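You operate a simulated robot arm through the tools that you are given. There is no shell and no other tool. Be economical: measure what you need, move in short steps, check, and stop when the job is done.

You are at the controls of a simulated two-armed robot. One attempt, no reset.

Task
Brush a patch of grease on the steel ring in the vice.
Fine: wind the vice tight on it first, stand the brush back in its pot, and open the vice after. Set down upright: grease brush. A coat counts when it lies all over at full strength: go over it till it gets no stronger.

It is judged by the outcome, as a careful person would: the job done as asked, and still so three seconds after it is handed in. It fails if anything else is knocked over, pushed out of place, dropped, spilled or broken.

Robot
Two 6-joint arms with two-finger parallel grippers on one trunk, on a base that drives. Base frame: it is fixed to the floor where the robot stands at the start and does not move with it; the origin is under the middle of the robot, x ahead of it, y to its left, z up. Units: m, degrees, N and s.
The left shoulder is at the start at [0.08, 0.216, 1.566], the right one opposite. With the tool pointing down near the work surface each hand reaches from about 0.1 to 0.62 m from the robot's upright axis, wherever it stands, measured 20 degrees to its own side. Places, roughly: grey tin [1, -0.4, 0.9]; steel ring [1, -1, 0.75]; vice jaw [0.9, 0, 0.9]; vice knob [0.8, 0, 0.9]. Payload 3.43 kg a hand.
The tool frame of a hand sits at the grasp point between the pads (the TCP): z along the fingers, y along the line on which they close. The tips reach 0.03 m beyond it. The gripper opens to 0.094 m. The fingers are 0.028 m wide and 0.01 m thick; the gripper's body (0.05 by 0.096 m) begins 0.055 m behind the TCP.
Orientation is told as [roll, pitch, yaw] about the base's x, y, z axes, in that order, counted from this pose: with the fingers straight down and closing along the base's y, the tool's x points along the base's -x, its y along +y and its z along -z.

Tools
- The arms move only by the tool step_arm. It takes "left_series", "right_series" or both (then of equal length, played together; a hand with none holds still); each is a list of rows, each a list of 2 entries, a list of its own where there are three numbers: the shift along the tool's x, y, z in units of 250 mm (1.0 is 250 mm), then the turn, a rotation vector about the tool's x, y, z in units of 45 degrees (1.0 is 45 degrees). In form: [[[tx, ty, tz], [ax, ay, az]], ...]. A call has 1 to 12 rows; each row is the pose to reach, as a shift and turn from the pose commanded when the call began, along the tool's axes at that moment. "left_claw" and "right_claw" are, for a hand that has rows, the opening, from 0 (shut) to 1 (fully open), set as the call begins (left out, the last holds). A call with a number of a shift or a turn outside -1 to 1 is refused whole. Each row takes 0.2 s and may step no farther than 0.05 m and 8.6 degrees from the row before; otherwise, or with a gripper value out of range, the whole call is refused. Where a pose cannot be reached the arm comes as near as it can. A force on the tool above 40 N (or 10 N above the force at the start of the call, whichever is more), or a blocked arm, ends the call early, and 0.2 s more pass. Each finger travels about 0.072 m/s and halts on what it meets, pressing with about 45 N; the grip force reading is that of the motor and also rises with nothing between the fingers. The clock runs only during rows and for 0.2 s after the last one: add rows that repeat a pose to give the fingers time. The reply holds the time, the measured pose of the TCP, the force on the tool along the base axes, the opening and the grip force, in the units named above and with some noise, with the torque about the TCP (base axes, N m) and any sound that the robot's microphone picked up, and new pictures: "show" is both (left out), scene, wrist or none (wrist: the cameras of the hands that moved).
- Cameras (640 x 400 px; columns grow to the right, rows downward): "scene" is now at [0.1005, 0.0094, 1.7124]; the picture's right is [0.13, -0.99, 0.00], its down [-0.82, -0.11, -0.57] and it looks along [0.56, 0.08, -0.82] (base axes); focal length 256 px, centre (320, 200). "left" rides on the left gripper at [0.076, -0.014, -0.103] in its tool frame; the picture's right is [0.18, 0.98, 0.00], its down [-0.75, 0.14, -0.64] and it looks along [-0.63, 0.12, 0.77] (tool axes); focal length 243 px, centre (320, 200). "right" rides on the right gripper at [0.076, 0.014, -0.102] in its tool frame; the picture's right is [-0.18, 0.98, 0.00], its down [-0.75, -0.14, -0.64] and it looks along [-0.63, -0.12, 0.77] (tool axes); focal length 243 px, centre (320, 200). There is no depth. A picture from a camera that has moved, and an enlarged one, comes with that camera's place and axes in the base frame and with its lens.
- raise_lower(by): slides the trunk up (or, below 0, down) by that many m; the arms and the scene camera ride with it, the base frame stays. It gives what a move gives, with no picture.
- drive_base(legs): drives the robot by 1 to 6 legs, each [ahead, left, turn to the left] in m, m and degrees, along the robot's own axes; the way and the turn of a leg run together, so that a leg with both is an arc; at most 1.5 m and 180 degrees a leg. The arms and the cameras ride along, it lands a little off, and it stops where it bumps. It gives what a move gives, and a new picture of the scene camera.
- turn_head(pan, tilt): turns the head with the scene camera to pan (to the left, within 86 degrees either way) and tilt (down, from -29 to 69), counted from straight ahead of the robot. It gives what a move gives, and a new picture of the scene camera.
- enlarge(camera, box): a new picture of the part [left, top, right, bottom] of that camera's present view, enlarged. The clock stands still meanwhile.
- close_job(): hands the job in; it is judged then, once.

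Work in short steps. Places have to be worked out from the pictures, the camera data and where the tool is seen: move nearer, look again, correct. Check each grasp and each placing, and mend what went wrong. You have 120 turns and 260 pictures in all, those below and enlarged ones among them. Open the grippers and draw the arms clear of the work before you hand the job in, unless the task says otherwise; then end with one line.

The tools are called as name(argument=value, ...) on one line, values as JSON. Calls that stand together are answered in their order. step_arm: Moves the arms, as the interface text tells. Its arguments: {"type":"object","properties":{"left_series":{"type":"array","items":{"type":"array"}},"left_claw":{"type":"number"},"right_series":{"type":"array","items":{"type":"array"}},"right_claw":{"type":"number"},"show":{"type":"string","enum":["both","scene","wrist","none"]}},"required":[]} The other tools are called the same way: raise_lower (by) slides the trunk up or down; drive_base (legs) drives the base; turn_head (pan, tilt) turns the head that bears the scene camera; enlarge (camera, box) takes an enlarged picture of a part of a camera's view; close_job () hands the job in.

At the start:

```text
t: 0.0
left_ee_pos: [0.5149, 0.2049, 0.9994]
left_ee_rot: [0.1, -0.1, 0.0]
left_ft_force: [0.4, 0.2, 0.4]
left_moment: [-0.04, 0.0, -0.03]
left_opening: 0.0944
left_gripper_force: 0.0
right_ee_pos: [0.403, -0.2235, 0.9986]
right_ee_rot: [-0.1, -0.2, 0.0]
right_ft_force: [-0.9, 0.2, -0.4]
right_moment: [0.03, -0.01, 0.04]
right_opening: 0.0941
right_gripper_force: 0.0
trunk travel left (down, up): [-0.796, 0.044]
robot x, y, heading: [0.0011, 0.0026, 0.1]
head pan, tilt: [7.7, 55.4]
```

scene: 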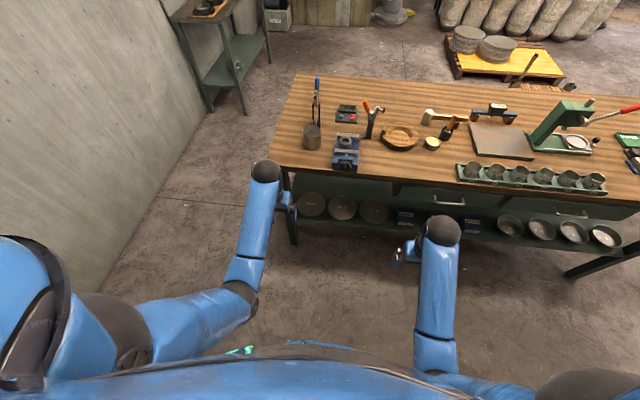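
right: 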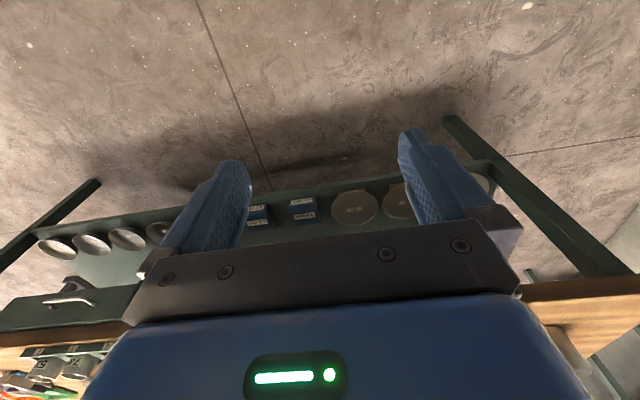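
left: 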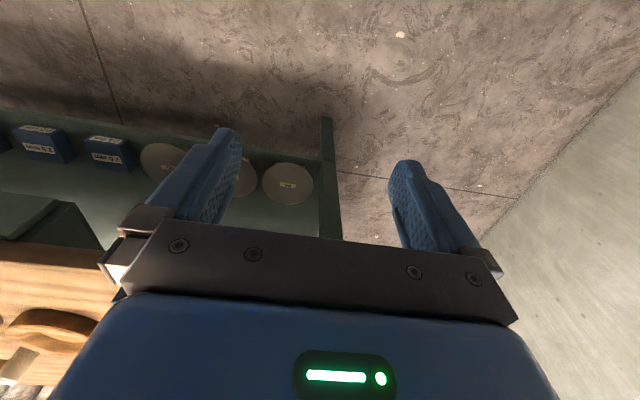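

I begin by looking closely at the bench around the vice.

enlarge(camera="scene", box=[270, 60, 430, 180])

enlarge(camera="scene", box=[400, 70, 640, 220])

```text
3.33 times, centred on (350, 120) of scene
camera zoom: at [0.1005, 0.0094, 1.7124], right [0.13, -0.99, 0.0], down [-0.82, -0.11, -0.57], along [0.56, 0.08, -0.82], focal length 853 px, centre (220, 467)
```

zoom: 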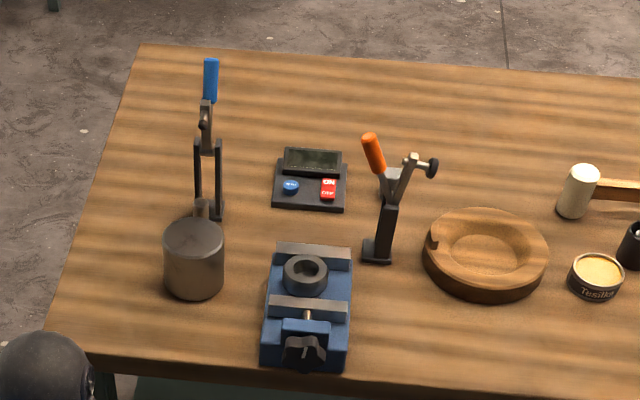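

```text
2.67 times, centred on (520, 145) of scene
camera zoom: at [0.1005, 0.0094, 1.7124], right [0.13, -0.99, 0.0], down [-0.82, -0.11, -0.57], along [0.56, 0.08, -0.82], focal length 682 px, centre (-213, 347)
```

zoom: 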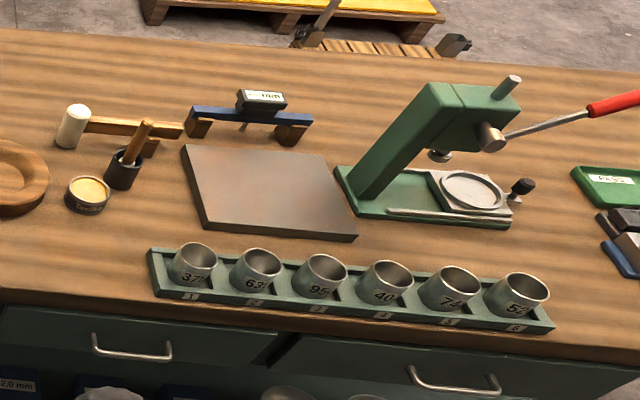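

The ring seems to sit between the vice jaws near (0.94, 0.02); the brush pot and open grease tin are near (1.07,-0.36). I drive a little nearer, hands still short of the bench edge, and look again.

drive_base(legs=[[0.22, 0, 0]])

turn_head(pan=0, tilt=50)

enlarge(camera="scene", box=[250, 90, 410, 210])

```text
t: 1.7
left_ee_pos: [0.7341, 0.2027, 1.0011]
left_ee_rot: [0.0, -0.1, -0.1]
left_ft_force: [-0.2, 0.9, 0.5]
left_moment: [-0.02, 0.02, 0.01]
left_opening: 0.0938
left_gripper_force: 0.1
right_ee_pos: [0.6203, -0.2255, 0.9994]
right_ee_rot: [0.0, -0.5, -0.3]
right_ft_force: [-0.6, -0.5, 0.3]
right_moment: [-0.01, -0.02, -0.01]
right_opening: 0.094
right_gripper_force: 0.0
trunk travel left (down, up): [-0.796, 0.044]
robot x, y, heading: [0.2236, 0.0008, -0.2]
head pan, tilt: [7.7, 55.4]
camera scene: at [0.3163, 0.0086, 1.7129], right [0.13, -0.99, 0.0], down [-0.81, -0.11, -0.57], along [0.57, 0.07, -0.82], focal length 256 px, centre (320, 200)
```

scene: 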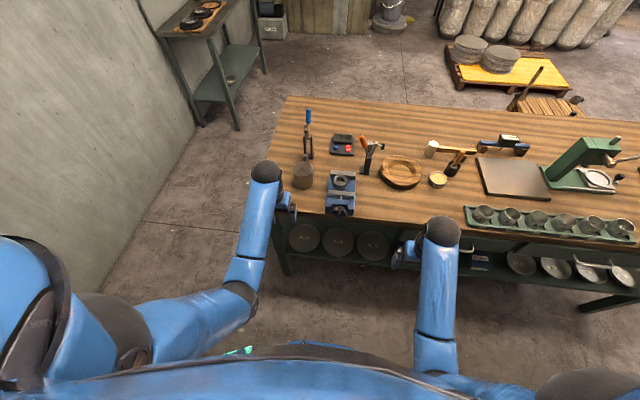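

```text
t: 2.4
left_ee_pos: [0.7361, 0.2016, 1.0005]
left_ee_rot: [-0.1, 0.0, -0.3]
left_ft_force: [-0.1, 0.6, -0.2]
left_moment: [-0.03, -0.04, -0.02]
left_opening: 0.0939
left_gripper_force: 0.2
right_ee_pos: [0.6217, -0.2258, 0.9994]
right_ee_rot: [0.0, -0.2, -0.2]
right_ft_force: [-1.1, 0.2, 0.2]
right_moment: [-0.01, -0.03, 0.0]
right_opening: 0.0938
right_gripper_force: 0.1
trunk travel left (down, up): [-0.796, 0.044]
robot x, y, heading: [0.2223, -0.002, -0.2]
head pan, tilt: [0.0, 50.0]
camera scene: at [0.3259, -0.0009, 1.7196], right [0.0, -1.0, 0.0], down [-0.77, 0.0, -0.64], along [0.64, 0.0, -0.77], focal length 256 px, centre (320, 200)
```

scene: 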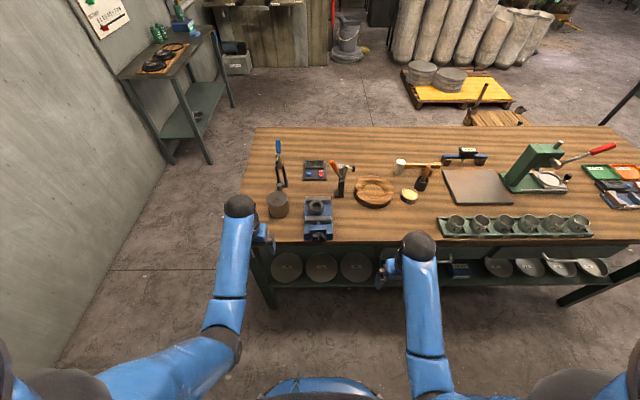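

```text
3.33 times, centred on (330, 150) of scene
camera zoom: at [0.3259, -0.0009, 1.7196], right [0.0, -1.0, 0.0], down [-0.77, 0.0, -0.64], along [0.64, 0.0, -0.77], focal length 853 px, centre (287, 367)
```

zoom: 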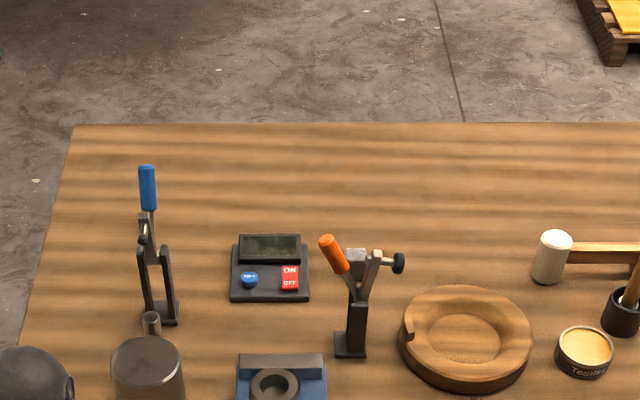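

I take close looks at the vice and at the brush and press area.

enlarge(camera="scene", box=[270, 180, 370, 255])

enlarge(camera="scene", box=[390, 130, 640, 290])

```text
5.33 times, centred on (320, 218) of scene
camera zoom: at [0.3259, -0.0009, 1.7196], right [0.0, -1.0, 0.0], down [-0.77, 0.0, -0.64], along [0.64, 0.0, -0.77], focal length 1364 px, centre (320, 107)
```

zoom: 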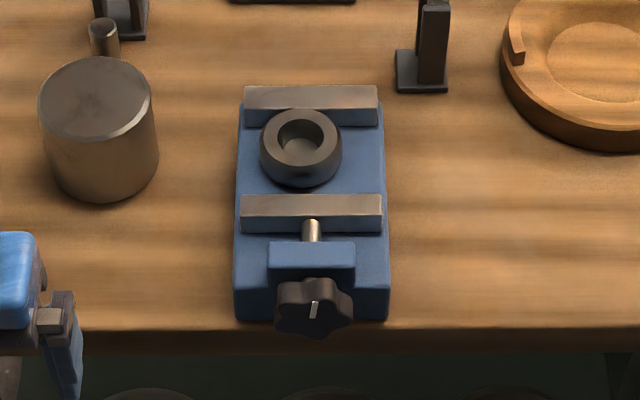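

```text
2.50 times, centred on (515, 210) of scene
camera zoom: at [0.3259, -0.0009, 1.7196], right [0.0, -1.0, 0.0], down [-0.77, 0.0, -0.64], along [0.64, 0.0, -0.77], focal length 640 px, centre (-168, 175)
```

zoom: 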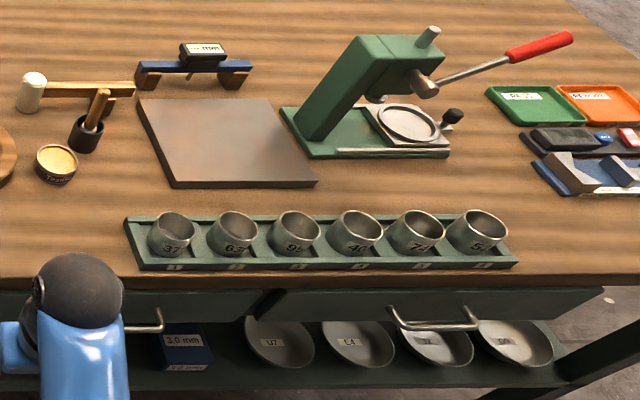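

The ring stands loose against the rear jaw, and the vice's star knob faces me near (0.80, 0.005, 0.94). I draw the left hand back a little and tip its fingers forward (two 45° turns).

step_arm(left_series=[[[0.06, 0, 0], [0, -0.18, 0]], [[0.12, 0, 0], [0, -0.36, 0]], [[0.2, 0, 0], [0, -0.54, 0]], [[0.3, 0, 0], [0, -0.72, 0]], [[0.4, 0, 0], [0, -0.88, 0]], [[0.4, 0, 0], [0, -1, 0]]], show="none")

step_arm(left_series=[[[0, 0, 0], [0, -0.18, 0]], [[0, 0, 0], [0, -0.36, 0]], [[0, 0, 0], [0, -0.54, 0]], [[0, 0, 0], [0, -0.72, 0]], [[0, 0, 0], [0, -0.88, 0]], [[0, 0, 0], [0, -1, 0]]])

```text
t: 3.8
left_ee_pos: [0.6355, 0.2032, 0.9979]
left_ee_rot: [0.2, -45.1, -0.2]
left_ft_force: [0.2, 0.0, 0.7]
left_moment: [0.01, -0.02, 0.04]
left_opening: 0.0941
left_gripper_force: 0.1
right_ee_pos: [0.6222, -0.2269, 0.9986]
right_ee_rot: [0.0, -0.2, -0.3]
right_ft_force: [0.4, -0.4, -0.4]
right_moment: [0.01, -0.01, 0.01]
right_opening: 0.0938
right_gripper_force: 0.1
trunk travel left (down, up): [-0.796, 0.044]
robot x, y, heading: [0.2201, 0.0031, -0.2]
head pan, tilt: [0.0, 50.0]
```

```text
t: 5.2
left_ee_pos: [0.6362, 0.2236, 0.991]
left_ee_rot: [6.5, -79.6, -0.8]
left_ft_force: [0.8, 0.1, 0.5]
left_moment: [-0.01, 0.0, 0.02]
left_opening: 0.0941
left_gripper_force: 0.1
left hand out of reach, approached as far as the arm can: row 5, 6
right_ee_pos: [0.623, -0.2272, 0.9981]
right_ee_rot: [0.0, -0.2, -0.2]
right_ft_force: [-0.9, -1.0, 0.5]
right_moment: [0.0, 0.02, 0.03]
right_opening: 0.0939
right_gripper_force: 0.0
trunk travel left (down, up): [-0.796, 0.044]
robot x, y, heading: [0.2234, -0.0002, -0.3]
head pan, tilt: [0.0, 50.0]
camera scene: at [0.3285, -0.0008, 1.7194], right [0.0, -1.0, 0.0], down [-0.77, 0.0, -0.64], along [0.64, 0.0, -0.77], focal length 256 px, centre (320, 200)
camera left: at [0.5247, 0.199, 0.9342], right [-0.13, 0.98, -0.16], down [-0.5, 0.07, 0.86], along [0.85, 0.19, 0.48], focal length 243 px, centre (320, 200)
```

scene: 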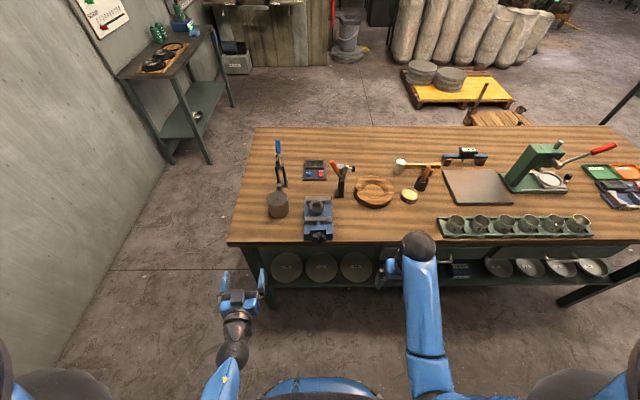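
left: 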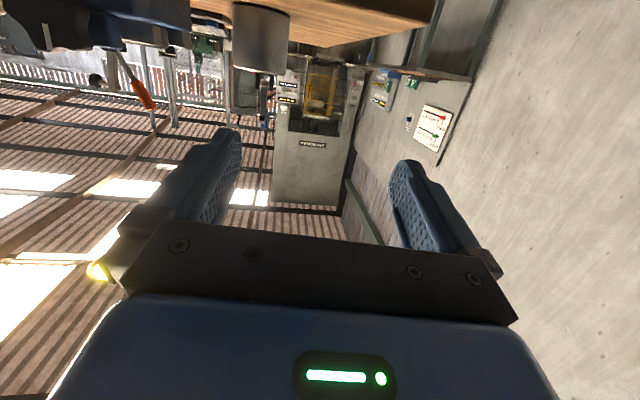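

The arm is near its limit with the shoulder this high, so I lower the trunk and will then lift the hand relative to it.

raise_lower(by=-0.3)

step_arm(left_series=[[[-0.15, 0, 0], [0, 0, 0]], [[-0.3, 0, 0], [0, 0, 0]], [[-0.45, 0, 0], [0, 0, 0]], [[-0.6, 0, 0], [0, 0, 0]], [[-0.75, 0, 0], [0, 0, 0]], [[-0.9, 0, 0], [0, 0, 0]], [[-0.9, 0, 0], [0, 0, 0]]])

```text
t: 8.2
left_ee_pos: [0.6362, 0.2228, 0.6911]
left_ee_rot: [7.5, -79.6, -1.8]
left_ft_force: [-0.5, 0.2, -0.5]
left_moment: [0.0, 0.0, 0.01]
left_opening: 0.0939
left_gripper_force: 0.0
right_ee_pos: [0.6224, -0.2262, 0.6983]
right_ee_rot: [0.0, -0.2, -0.1]
right_ft_force: [0.4, 0.2, -0.4]
right_moment: [0.04, 0.01, -0.01]
right_opening: 0.094
right_gripper_force: 0.0
trunk travel left (down, up): [-0.496, 0.344]
robot x, y, heading: [0.2206, 0.0003, -0.3]
head pan, tilt: [0.0, 50.0]
```

```text
t: 9.8
left_ee_pos: [0.6773, 0.2232, 0.9131]
left_ee_rot: [7.5, -79.7, -1.8]
left_ft_force: [-0.7, 1.1, 0.3]
left_moment: [0.01, 0.01, -0.01]
left_opening: 0.0941
left_gripper_force: 0.0
right_ee_pos: [0.6229, -0.2262, 0.6979]
right_ee_rot: [0.1, -0.1, -0.2]
right_ft_force: [-0.3, -0.9, 0.0]
right_moment: [-0.01, 0.0, 0.02]
right_opening: 0.0939
right_gripper_force: 0.0
trunk travel left (down, up): [-0.496, 0.344]
robot x, y, heading: [0.2218, -0.0006, -0.2]
head pan, tilt: [0.0, 50.0]
camera scene: at [0.3278, -0.001, 1.4195], right [0.0, -1.0, 0.0], down [-0.77, 0.0, -0.64], along [0.64, 0.0, -0.77], focal length 256 px, centre (320, 200)
camera left: at [0.5646, 0.1989, 0.8569], right [-0.13, 0.98, -0.16], down [-0.51, 0.07, 0.86], along [0.85, 0.19, 0.49], focal length 243 px, centre (320, 200)
```

scene: 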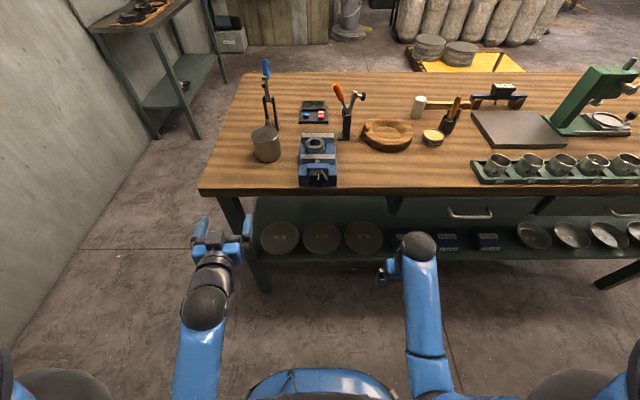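
left: 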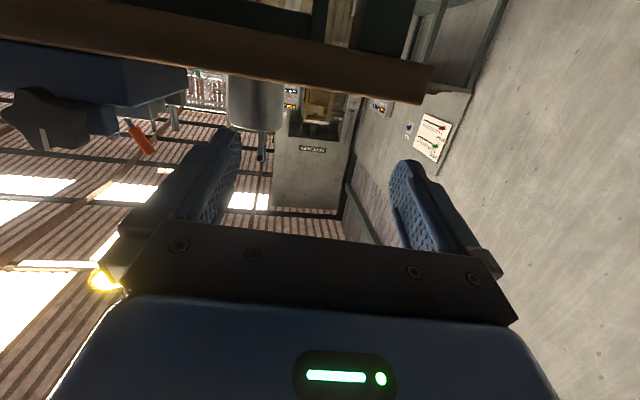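

The wrist view places the knob at about (0.80, 0.009, 0.935). I straighten the hand to point along +x and slide it in front of the knob.

step_arm(left_series=[[[-0.02, -0.15, 0.01], [0.03, -0.05, 0]], [[-0.04, -0.3, 0.02], [0.05, -0.1, 0]], [[-0.06, -0.45, 0.03], [0.08, -0.15, 0]], [[-0.08, -0.6, 0.04], [0.1, -0.19, 0]], [[-0.1, -0.75, 0.05], [0.124, -0.227, 0]], [[-0.12, -0.872, 0.067], [0.124, -0.227, 0]], [[-0.12, -0.872, 0.067], [0.124, -0.227, 0]]])

```text
t: 11.4
left_ee_pos: [0.7208, 0.0071, 0.9328]
left_ee_rot: [74.8, -89.1, -74.8]
left_ft_force: [0.2, 0.1, -0.9]
left_moment: [0.02, 0.01, 0.03]
left_opening: 0.0939
left_gripper_force: 0.1
right_ee_pos: [0.6236, -0.2254, 0.6981]
right_ee_rot: [0.0, -0.2, -0.3]
right_ft_force: [-0.5, -0.4, 0.2]
right_moment: [-0.01, -0.03, -0.02]
right_opening: 0.0938
right_gripper_force: 0.1
trunk travel left (down, up): [-0.496, 0.344]
robot x, y, heading: [0.2182, -0.0035, -0.2]
head pan, tilt: [0.0, 50.0]
camera scene: at [0.3278, -0.0005, 1.4195], right [0.0, -1.0, 0.0], down [-0.77, 0.0, -0.64], along [0.64, 0.0, -0.77], focal length 256 px, centre (320, 200)
camera left: at [0.6193, -0.0069, 0.8577], right [0.0, 0.99, -0.17], down [-0.64, 0.13, 0.76], along [0.77, 0.11, 0.63], focal length 243 px, centre (320, 200)
```

scene: 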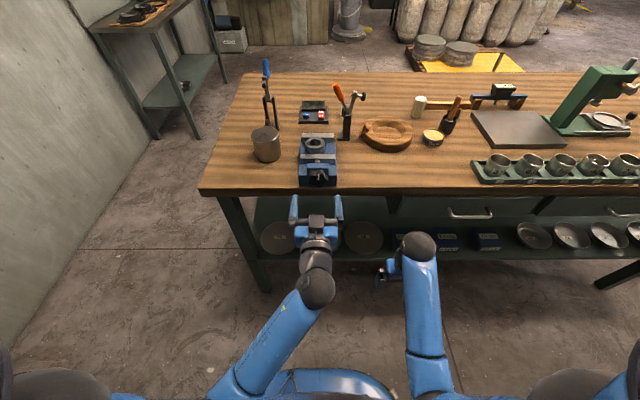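
left: 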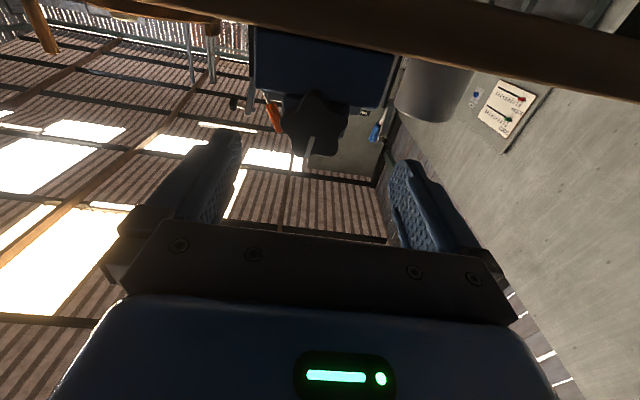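

Aligned to within a few mm. I look closely at the knob to judge how deep to go.

enlarge(camera="scene", box=[270, 120, 370, 220])

enlarge(camera="left", box=[230, 50, 410, 200])

```text
4.00 times, centred on (320, 170) of scene
camera zoom: at [0.3278, -0.0005, 1.4195], right [0.0, -1.0, 0.0], down [-0.77, 0.0, -0.64], along [0.64, 0.0, -0.77], focal length 1023 px, centre (320, 320)
```

zoom: 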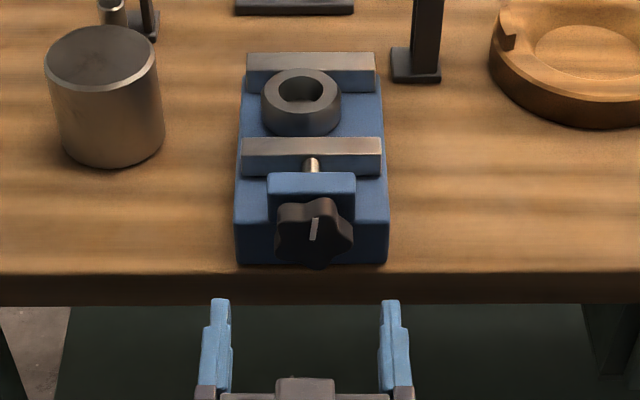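

```text
2.67 times, centred on (320, 125) of left
camera zoom: at [0.6193, -0.0069, 0.8577], right [0.0, 0.99, -0.17], down [-0.64, 0.13, 0.76], along [0.77, 0.11, 0.63], focal length 647 px, centre (320, 400)
```

zoom: 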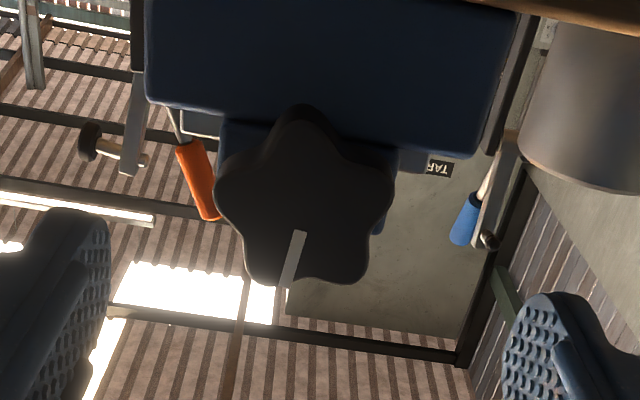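

The knob has five lobes, its face at x≈0.796, centre (y 0.002, z 0.931). I turn the hand -54° about its axis so that one pad meets a lobe and the other a pair, narrowing the opening.

step_arm(left_series=[[[0, -0.01, 0], [0, 0, -0.18]], [[0, -0.02, 0], [0, 0, -0.36]], [[0, -0.02, 0], [0, 0, -0.54]], [[0, -0.02, 0], [0, 0, -0.72]], [[0, -0.02, 0], [0, 0, -0.9]], [[0, -0.02, 0], [0, 0, -1]]], left_claw=0.72, show="none")

step_arm(left_series=[[[0, 0, 0.04], [0, 0, -0.1]], [[0, 0, 0.08], [0, 0, -0.2]], [[0, 0, 0.08], [0, 0, -0.2]]])

enlarge(camera="scene", box=[270, 120, 370, 220])

```text
t: 12.8
left_ee_pos: [0.7196, 0.0011, 0.9327]
left_ee_rot: [-89.6, -45.7, 89.8]
left_ft_force: [-0.3, 1.0, 0.6]
left_moment: [0.02, -0.01, 0.02]
left_opening: 0.0677
left_gripper_force: 0.1
right_ee_pos: [0.6238, -0.2263, 0.6987]
right_ee_rot: [0.0, -0.1, -0.2]
right_ft_force: [-0.4, -0.3, 0.3]
right_moment: [-0.02, 0.03, 0.03]
right_opening: 0.0938
right_gripper_force: 0.2
trunk travel left (down, up): [-0.496, 0.344]
robot x, y, heading: [0.2226, 0.0026, -0.1]
head pan, tilt: [0.0, 50.0]
```

```text
t: 13.6
left_ee_pos: [0.741, 0.0012, 0.9328]
left_ee_rot: [-89.6, -36.8, 89.8]
left_ft_force: [-0.4, 0.6, -0.2]
left_moment: [0.0, 0.0, -0.01]
left_opening: 0.0677
left_gripper_force: 0.0
right_ee_pos: [0.6239, -0.227, 0.6977]
right_ee_rot: [0.0, -0.3, -0.2]
right_ft_force: [-0.2, 0.4, 0.1]
right_moment: [-0.02, 0.0, 0.0]
right_opening: 0.094
right_gripper_force: 0.0
trunk travel left (down, up): [-0.496, 0.344]
robot x, y, heading: [0.2222, 0.0009, 0.1]
head pan, tilt: [0.0, 50.0]
camera scene: at [0.3279, -0.0011, 1.4195], right [0.0, -1.0, 0.0], down [-0.77, 0.0, -0.64], along [0.64, 0.0, -0.77], focal length 256 px, centre (320, 200)
camera left: at [0.6396, -0.0681, 0.8999], right [0.0, 0.44, -0.9], down [-0.64, 0.69, 0.34], along [0.77, 0.58, 0.28], focal length 243 px, centre (320, 200)
```

scene: 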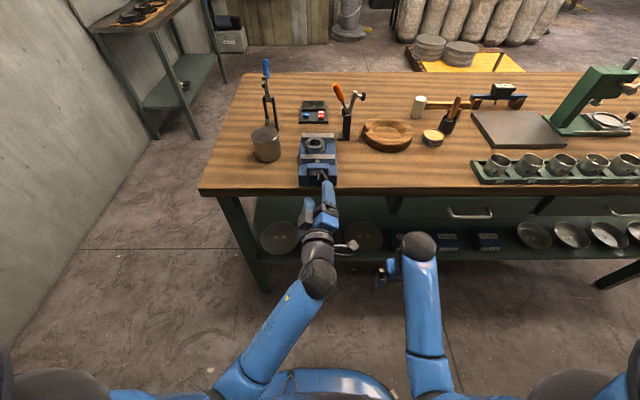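
left: 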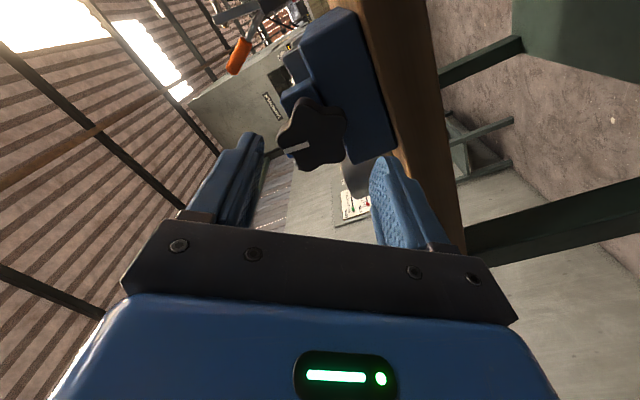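

```text
4.00 times, centred on (320, 170) of scene
camera zoom: at [0.3279, -0.0011, 1.4195], right [0.0, -1.0, 0.0], down [-0.77, 0.0, -0.64], along [0.64, 0.0, -0.77], focal length 1023 px, centre (320, 320)
```

zoom: 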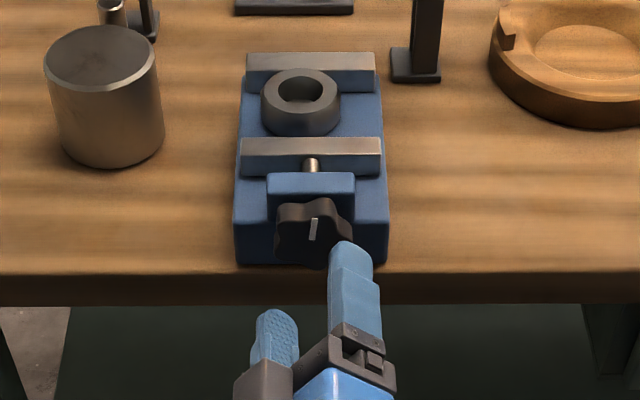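

Knob lies centrally ahead. I advance to x≈0.776 and close on it.

step_arm(left_series=[[[0, 0, 0.05], [0, 0, 0]], [[0, 0, 0.1], [0, 0, 0]], [[0, 0, 0.14], [0, 0, 0]], [[0, 0, 0.14], [0, 0, 0]]], show="none")

step_arm(left_series=[[[0, 0, 0], [0, 0, 0]], [[0, 0, 0], [0, 0, 0]], [[0, 0, 0], [0, 0, 0]]], left_claw=0)

enlarge(camera="scene", box=[270, 120, 370, 220])

```text
t: 14.6
left_ee_pos: [0.7748, 0.0022, 0.934]
left_ee_rot: [-89.6, -36.8, 89.8]
left_ft_force: [-0.4, 0.1, 0.4]
left_moment: [-0.04, 0.01, -0.02]
left_opening: 0.0677
left_gripper_force: 0.0
right_ee_pos: [0.6222, -0.2271, 0.6975]
right_ee_rot: [0.0, -0.2, -0.3]
right_ft_force: [0.3, 0.5, -1.0]
right_moment: [0.02, -0.02, 0.0]
right_opening: 0.0939
right_gripper_force: 0.0
trunk travel left (down, up): [-0.496, 0.344]
robot x, y, heading: [0.224, -0.0013, -0.3]
head pan, tilt: [0.0, 50.0]
```

```text
t: 15.4
left_ee_pos: [0.7749, 0.0019, 0.9359]
left_ee_rot: [-90.1, -36.8, 90.0]
left_ft_force: [11.6, -5.9, 20.3]
left_moment: [0.07, -0.47, -0.48]
left_opening: 0.054
left_gripper_force: 44.9
right_ee_pos: [0.6235, -0.2266, 0.6983]
right_ee_rot: [0.1, -0.1, -0.3]
right_ft_force: [0.0, -0.6, 0.8]
right_moment: [-0.01, 0.03, -0.02]
right_opening: 0.0939
right_gripper_force: 0.0
trunk travel left (down, up): [-0.496, 0.344]
robot x, y, heading: [0.2208, 0.0021, -0.5]
head pan, tilt: [0.0, 50.0]
camera scene: at [0.3278, -0.0026, 1.4197], right [0.0, -1.0, 0.0], down [-0.77, 0.0, -0.64], along [0.64, 0.0, -0.77], focal length 256 px, centre (320, 200)
camera left: at [0.6738, -0.0692, 0.9024], right [0.0, 0.44, -0.9], down [-0.64, 0.69, 0.34], along [0.77, 0.57, 0.28], focal length 243 px, centre (320, 200)
```

scene: 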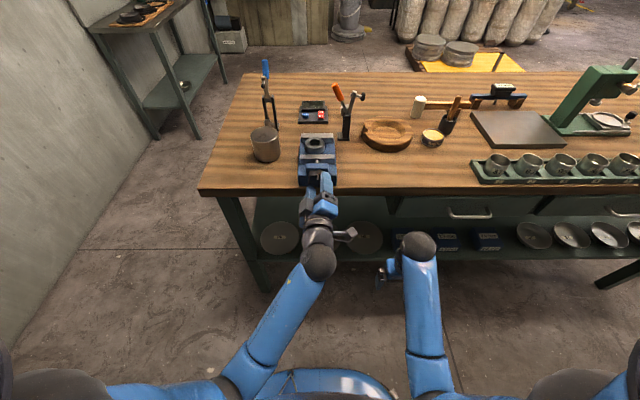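
left: 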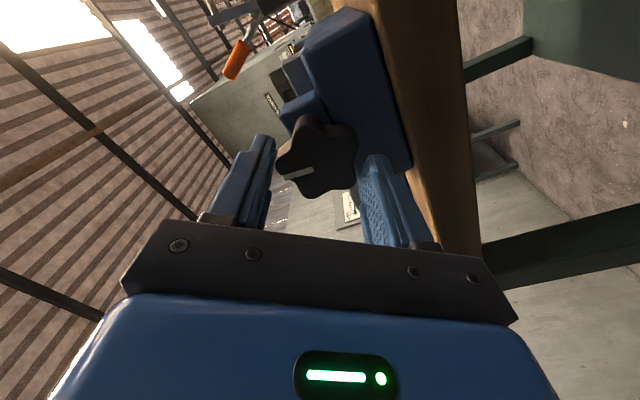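

```text
4.00 times, centred on (320, 170) of scene
camera zoom: at [0.3278, -0.0026, 1.4197], right [0.0, -1.0, 0.0], down [-0.77, 0.0, -0.64], along [0.64, 0.0, -0.77], focal length 1023 px, centre (320, 320)
```

zoom: 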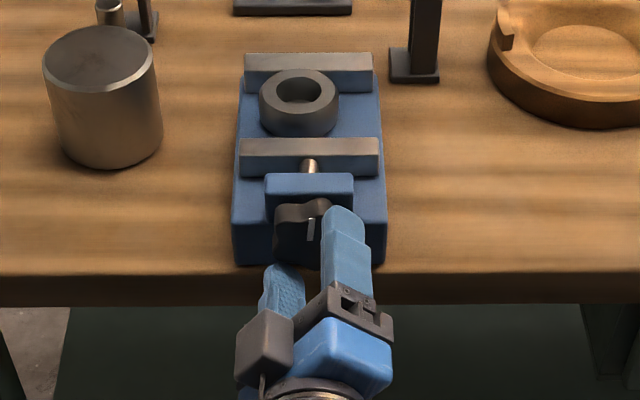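

Gripped (0.054 m, 45 N), with a ~20 N side push showing the knob centre lies about 2–3 mm up-right of the hand. I shift that way and begin to wind clockwise.

step_arm(left_series=[[[0, -0.006, 0], [0, 0, 0]], [[0, -0.01, 0], [0, 0, 0.08]], [[0, -0.01, 0], [0, 0, 0.2]], [[0, -0.01, 0], [0, 0, 0.35]], [[0, -0.01, 0], [0, 0, 0.5]], [[0, -0.01, 0], [0, 0, 0.5]]])

enlarge(camera="scene", box=[270, 120, 370, 220])

```text
t: 16.8
left_ee_pos: [0.7742, -0.0001, 0.9344]
left_ee_rot: [-89.3, -59.5, 89.5]
left_ft_force: [4.9, 0.9, 8.0]
left_moment: [0.01, -0.24, 0.17]
left_opening: 0.0532
left_gripper_force: 45.3
right_ee_pos: [0.6234, -0.2247, 0.6982]
right_ee_rot: [0.0, -0.2, -0.2]
right_ft_force: [0.4, 0.7, -0.5]
right_moment: [-0.02, -0.01, 0.0]
right_opening: 0.0942
right_gripper_force: 0.1
trunk travel left (down, up): [-0.496, 0.344]
robot x, y, heading: [0.2252, 0.0028, -0.4]
head pan, tilt: [0.0, 50.0]
camera scene: at [0.3279, -0.0009, 1.4194], right [0.0, -1.0, 0.0], down [-0.77, 0.0, -0.64], along [0.64, 0.0, -0.77], focal length 256 px, centre (320, 200)
camera left: at [0.6733, -0.051, 0.877], right [-0.01, 0.75, -0.66], down [-0.64, 0.5, 0.58], along [0.77, 0.42, 0.48], focal length 243 px, centre (320, 200)
```

scene: 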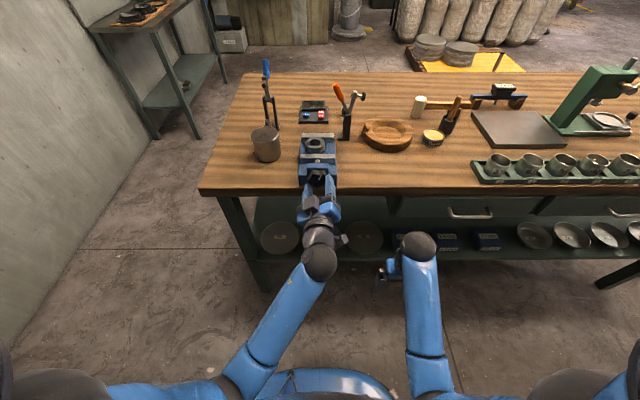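
left: 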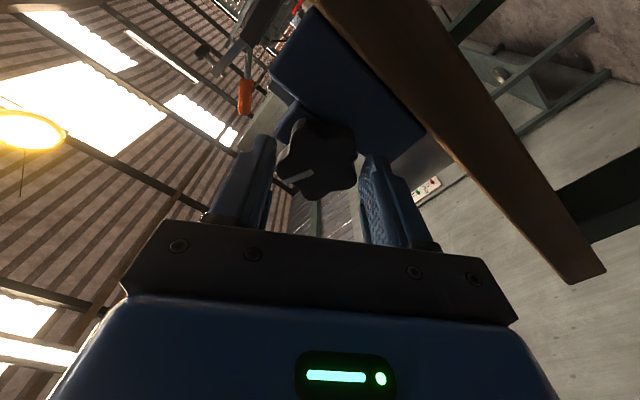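

```text
4.00 times, centred on (320, 170) of scene
camera zoom: at [0.3279, -0.0009, 1.4194], right [0.0, -1.0, 0.0], down [-0.77, 0.0, -0.64], along [0.64, 0.0, -0.77], focal length 1023 px, centre (320, 320)
```

zoom: 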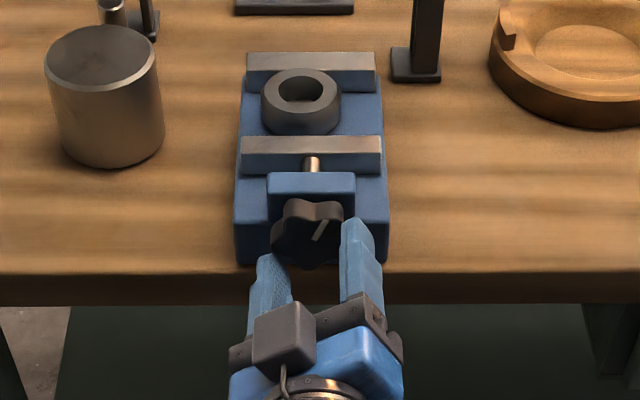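

The knob turns with the hand. I carry on winding, watching force and jaw.

step_arm(left_series=[[[0, 0, 0], [0, 0, 0.18]], [[0, 0, 0], [0, 0, 0.36]], [[0, 0, 0], [0, 0, 0.54]], [[0, 0, 0], [0, 0, 0.72]], [[0, 0, 0], [0, 0, 0.9]], [[0, 0, 0], [0, 0, 1]]], show="none")

step_arm(left_series=[[[0, 0, 0], [0, 0, 0.18]], [[0, 0, 0], [0, 0, 0.36]], [[0, 0, 0], [0, 0, 0.54]], [[0, 0, 0], [0, 0, 0.72]], [[0, 0, 0], [0, 0, 0.9]], [[0, 0, 0], [0, 0, 1]]], show="none")

enlarge(camera="scene", box=[270, 120, 370, 220])

```text
t: 18.2
left_ee_pos: [0.7749, 0.0027, 0.9344]
left_ee_rot: [88.3, -75.7, -88.4]
left_ft_force: [-5.0, 14.7, -4.9]
left_moment: [-0.07, 1.05, 1.22]
left_opening: 0.0533
left_gripper_force: 45.0
right_ee_pos: [0.623, -0.2241, 0.6974]
right_ee_rot: [-0.1, -0.2, -0.3]
right_ft_force: [0.0, -1.5, -0.8]
right_moment: [0.0, 0.02, 0.0]
right_opening: 0.0943
right_gripper_force: 0.1
trunk travel left (down, up): [-0.496, 0.344]
robot x, y, heading: [0.2216, -0.0015, -0.2]
head pan, tilt: [0.0, 50.0]
```

```text
t: 19.6
left_ee_pos: [0.7756, 0.0067, 0.9361]
left_ee_rot: [89.8, -30.8, -89.5]
left_ft_force: [-1.0, 29.7, 0.4]
left_moment: [-0.09, 0.57, 1.64]
left_opening: 0.053
left_gripper_force: 45.0
right_ee_pos: [0.6215, -0.224, 0.6985]
right_ee_rot: [-0.2, -0.2, -0.2]
right_ft_force: [0.0, -1.0, 0.9]
right_moment: [0.03, -0.02, 0.0]
right_opening: 0.0941
right_gripper_force: 0.1
trunk travel left (down, up): [-0.496, 0.344]
robot x, y, heading: [0.2206, 0.0003, -0.3]
head pan, tilt: [0.0, 50.0]
```

```text
4.00 times, centred on (320, 170) of scene
camera zoom: at [0.3279, 0.0052, 1.4196], right [0.0, -1.0, 0.0], down [-0.77, 0.0, -0.64], along [0.64, -0.01, -0.77], focal length 1023 px, centre (320, 320)
```

zoom: 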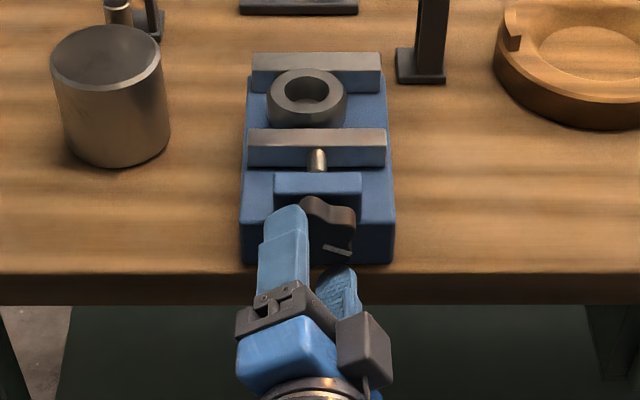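

Jaw has moved some 5+ mm; about 30 N of side load has built up. I release to let it relax and look where the knob sits relative to the hand.

step_arm(left_series=[[[0, 0, 0], [0, 0, 0]], [[0, 0, 0], [0, 0, 0]]], left_claw=0.72, show="wrist")

enlarge(camera="scene", box=[270, 120, 370, 220])

```text
t: 20.2
left_ee_pos: [0.7748, 0.0001, 0.9355]
left_ee_rot: [89.7, -30.7, -90.0]
left_ft_force: [1.0, 1.0, -0.1]
left_moment: [0.0, 0.0, -0.02]
left_opening: 0.0679
left_gripper_force: 0.1
right_ee_pos: [0.6224, -0.2254, 0.6991]
right_ee_rot: [-0.1, -0.2, -0.3]
right_ft_force: [-0.1, 0.3, 0.1]
right_moment: [-0.01, 0.0, 0.03]
right_opening: 0.0941
right_gripper_force: 0.1
trunk travel left (down, up): [-0.496, 0.344]
robot x, y, heading: [0.2204, 0.0011, -0.3]
head pan, tilt: [0.0, 50.0]
camera left: at [0.6734, 0.0587, 0.885], right [0.0, 0.66, 0.75], down [-0.64, -0.57, 0.51], along [0.77, -0.48, 0.42], focal length 243 px, centre (320, 200)
```

left: 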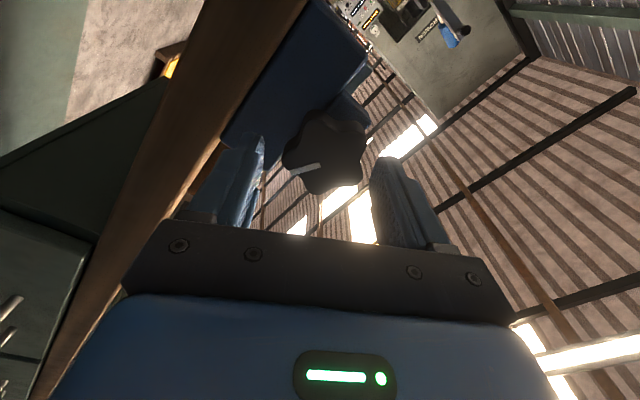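

```text
4.00 times, centred on (320, 170) of scene
camera zoom: at [0.3282, 0.0003, 1.4194], right [-0.01, -1.0, 0.0], down [-0.77, 0.0, -0.64], along [0.64, 0.0, -0.77], focal length 1023 px, centre (320, 320)
```

zoom: 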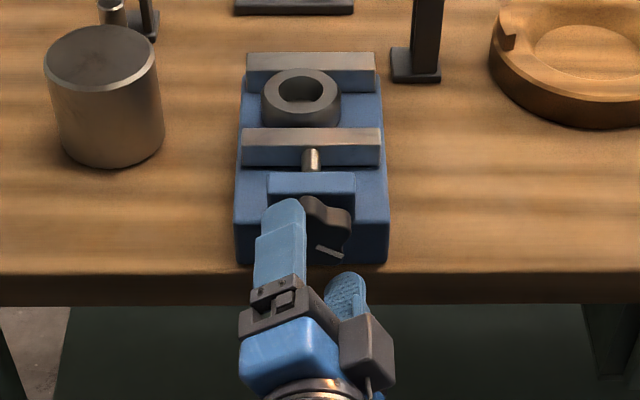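

Released cleanly; the knob centre seems about (0.003, 0.936) in y, z. I swing the open hand back 108° (a multiple of the lobe pitch), recentring by 3 mm.

step_arm(left_series=[[[0.008, 0.01, 0], [0, 0, 0]], [[0.008, 0.01, 0], [0, 0, -0.18]], [[0.008, 0.01, 0], [0, 0, -0.36]], [[0.008, 0.01, 0], [0, 0, -0.54]], [[0.008, 0.01, 0], [0, 0, -0.72]], [[0.008, 0.01, 0], [0, 0, -0.9]]], show="none")

step_arm(left_series=[[[0, 0, 0], [0, 0, -0.18]], [[0, 0, 0], [0, 0, -0.36]], [[0, 0, 0], [0, 0, -0.54]], [[0, 0, 0], [0, 0, -0.72]], [[0, 0, 0], [0, 0, -0.9]]], show="none")

step_arm(left_series=[[[0, 0, 0], [0, 0, -0.18]], [[0, 0, 0], [0, 0, -0.36]], [[0, 0, 0], [0, 0, -0.54]], [[0, 0, 0], [0, 0, -0.6]], [[0, 0, 0], [0, 0, -0.6]]], show="wrist")

```text
t: 21.6
left_ee_pos: [0.7745, 0.0041, 0.9364]
left_ee_rot: [89.3, -71.3, -89.3]
left_ft_force: [0.3, 0.3, -0.5]
left_moment: [0.0, -0.01, -0.04]
left_opening: 0.0677
left_gripper_force: 0.2
right_ee_pos: [0.6233, -0.2267, 0.699]
right_ee_rot: [-0.1, -0.1, -0.2]
right_ft_force: [-0.2, 0.8, 1.1]
right_moment: [-0.01, 0.03, -0.03]
right_opening: 0.094
right_gripper_force: 0.1
trunk travel left (down, up): [-0.496, 0.344]
robot x, y, heading: [0.2228, -0.0017, -0.2]
head pan, tilt: [0.0, 50.0]
```

```text
t: 22.8
left_ee_pos: [0.7751, 0.0025, 0.9357]
left_ee_rot: [-89.4, -68.3, 89.5]
left_ft_force: [-0.4, 0.1, -0.6]
left_moment: [-0.01, -0.03, 0.01]
left_opening: 0.0676
left_gripper_force: 0.0
right_ee_pos: [0.6232, -0.225, 0.698]
right_ee_rot: [0.0, -0.2, -0.2]
right_ft_force: [0.4, -0.4, 0.6]
right_moment: [0.0, 0.02, 0.0]
right_opening: 0.0941
right_gripper_force: 0.0
trunk travel left (down, up): [-0.496, 0.344]
robot x, y, heading: [0.2206, -0.0023, -0.2]
head pan, tilt: [0.0, 50.0]
```

```text
t: 24.0
left_ee_pos: [0.7748, 0.0032, 0.9351]
left_ee_rot: [-89.7, -41.3, 89.8]
left_ft_force: [0.0, 1.3, -0.4]
left_moment: [0.01, 0.02, -0.04]
left_opening: 0.0679
left_gripper_force: 0.1
right_ee_pos: [0.623, -0.227, 0.6982]
right_ee_rot: [0.0, -0.2, -0.3]
right_ft_force: [0.8, -0.3, -0.1]
right_moment: [-0.01, -0.02, -0.04]
right_opening: 0.0941
right_gripper_force: 0.1
trunk travel left (down, up): [-0.496, 0.344]
robot x, y, heading: [0.2206, -0.0032, -0.2]
head pan, tilt: [0.0, 50.0]
camera left: at [0.6736, -0.0642, 0.8974], right [0.0, 0.51, -0.86], down [-0.64, 0.66, 0.39], along [0.77, 0.55, 0.32], focal length 243 px, centre (320, 200)
```

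left: 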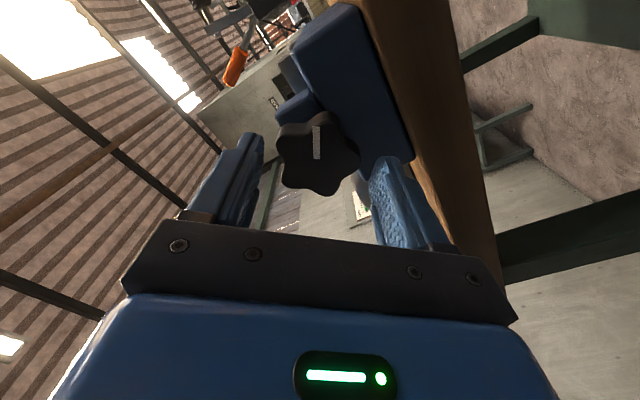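

Centred. I grip again and wind on.

step_arm(left_series=[[[0, 0, 0], [0, 0, 0]], [[0, 0, 0], [0, 0, 0]], [[0, 0, 0], [0, 0, 0.1]], [[0, 0, 0], [0, 0, 0.25]], [[0, 0, 0], [0, 0, 0.4]], [[0, 0, 0], [0, 0, 0.4]]], left_claw=0, show="none")

step_arm(left_series=[[[0, 0, 0], [0, 0, 0.18]], [[0, 0, 0], [0, 0, 0.36]], [[0, 0, 0], [0, 0, 0.5]], [[0, 0, 0], [0, 0, 0.5]]], show="none")

enlarge(camera="scene", box=[270, 120, 370, 220])

```text
t: 25.4
left_ee_pos: [0.7743, 0.0026, 0.9367]
left_ee_rot: [-89.6, -59.6, 89.7]
left_ft_force: [4.5, -7.4, 5.8]
left_moment: [0.04, -0.4, 0.05]
left_opening: 0.0544
left_gripper_force: 44.9
right_ee_pos: [0.6226, -0.2274, 0.6989]
right_ee_rot: [0.0, -0.2, -0.3]
right_ft_force: [-0.1, -0.7, -0.7]
right_moment: [0.0, 0.0, -0.01]
right_opening: 0.0938
right_gripper_force: 0.0
trunk travel left (down, up): [-0.496, 0.344]
robot x, y, heading: [0.2217, -0.0036, -0.1]
head pan, tilt: [0.0, 50.0]
```

```text
t: 26.4
left_ee_pos: [0.7752, 0.0028, 0.9366]
left_ee_rot: [-88.6, -82.1, 88.7]
left_ft_force: [2.0, -3.2, 8.6]
left_moment: [0.04, 0.6, 0.35]
left_opening: 0.0542
left_gripper_force: 45.0
right_ee_pos: [0.6219, -0.2257, 0.699]
right_ee_rot: [0.0, -0.2, -0.3]
right_ft_force: [0.4, -0.1, -1.1]
right_moment: [-0.02, -0.01, -0.01]
right_opening: 0.0942
right_gripper_force: 0.1
trunk travel left (down, up): [-0.496, 0.344]
robot x, y, heading: [0.222, 0.0025, -0.3]
head pan, tilt: [0.0, 50.0]
```

```text
4.00 times, centred on (320, 170) of scene
camera zoom: at [0.3277, -0.0015, 1.4195], right [0.0, -1.0, 0.0], down [-0.77, 0.0, -0.64], along [0.64, 0.0, -0.77], focal length 1023 px, centre (320, 320)
```

zoom: 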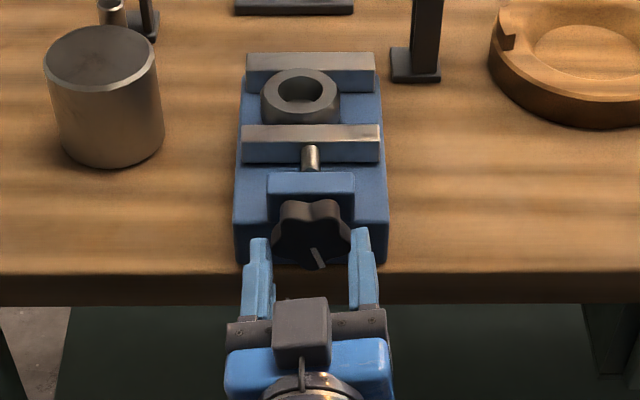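

Jaw still creeping toward the ring, light load. I continue the stroke.

step_arm(left_series=[[[0, 0, 0], [0, 0, 0.18]], [[0, 0, 0], [0, 0, 0.36]], [[0, 0, 0], [0, 0, 0.54]], [[0, 0, 0], [0, 0, 0.6]]], show="none")

step_arm(left_series=[[[0, 0, 0], [0, 0, 0.18]], [[0, 0, 0], [0, 0, 0.36]], [[0, 0, 0], [0, 0, 0.54]], [[0, 0, 0], [0, 0, 0.72]], [[0, 0, 0], [0, 0, 0.9]]], show="none")

enlarge(camera="scene", box=[270, 120, 370, 220])

```text
t: 27.4
left_ee_pos: [0.7754, 0.0039, 0.9366]
left_ee_rot: [89.6, -71.0, -89.6]
left_ft_force: [4.0, 2.0, 11.6]
left_moment: [0.02, 0.03, 0.61]
left_opening: 0.0545
left_gripper_force: 45.4
right_ee_pos: [0.6223, -0.2264, 0.6997]
right_ee_rot: [-0.1, -0.2, -0.2]
right_ft_force: [-0.1, 0.7, 0.7]
right_moment: [-0.01, 0.0, -0.01]
right_opening: 0.0938
right_gripper_force: 0.1
trunk travel left (down, up): [-0.496, 0.344]
robot x, y, heading: [0.2179, 0.0015, 0.0]
head pan, tilt: [0.0, 50.0]
```

```text
t: 28.6
left_ee_pos: [0.7748, 0.0059, 0.9351]
left_ee_rot: [89.8, -30.5, -89.7]
left_ft_force: [8.7, 11.6, 15.1]
left_moment: [-0.23, -0.05, 0.36]
left_opening: 0.0528
left_gripper_force: 45.2
right_ee_pos: [0.6234, -0.2258, 0.6989]
right_ee_rot: [-0.1, -0.2, -0.3]
right_ft_force: [-0.2, -0.9, -0.2]
right_moment: [0.0, -0.01, 0.01]
right_opening: 0.0936
right_gripper_force: 0.1
trunk travel left (down, up): [-0.496, 0.344]
robot x, y, heading: [0.2248, -0.0004, -0.4]
head pan, tilt: [0.0, 50.0]
```

```text
4.00 times, centred on (320, 170) of scene
camera zoom: at [0.3276, 0.0015, 1.4195], right [0.0, -1.0, 0.0], down [-0.77, 0.0, -0.64], along [0.64, 0.0, -0.77], focal length 1023 px, centre (320, 320)
```

zoom: 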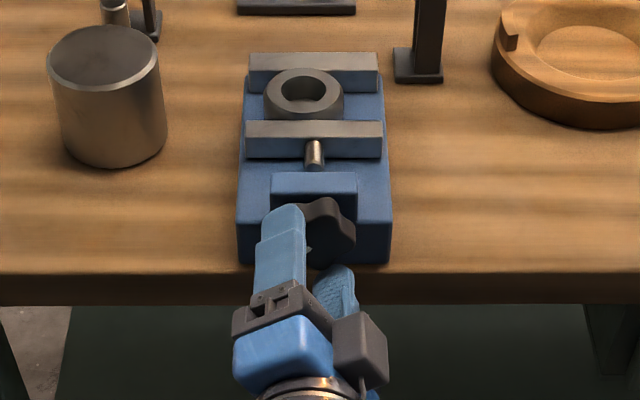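

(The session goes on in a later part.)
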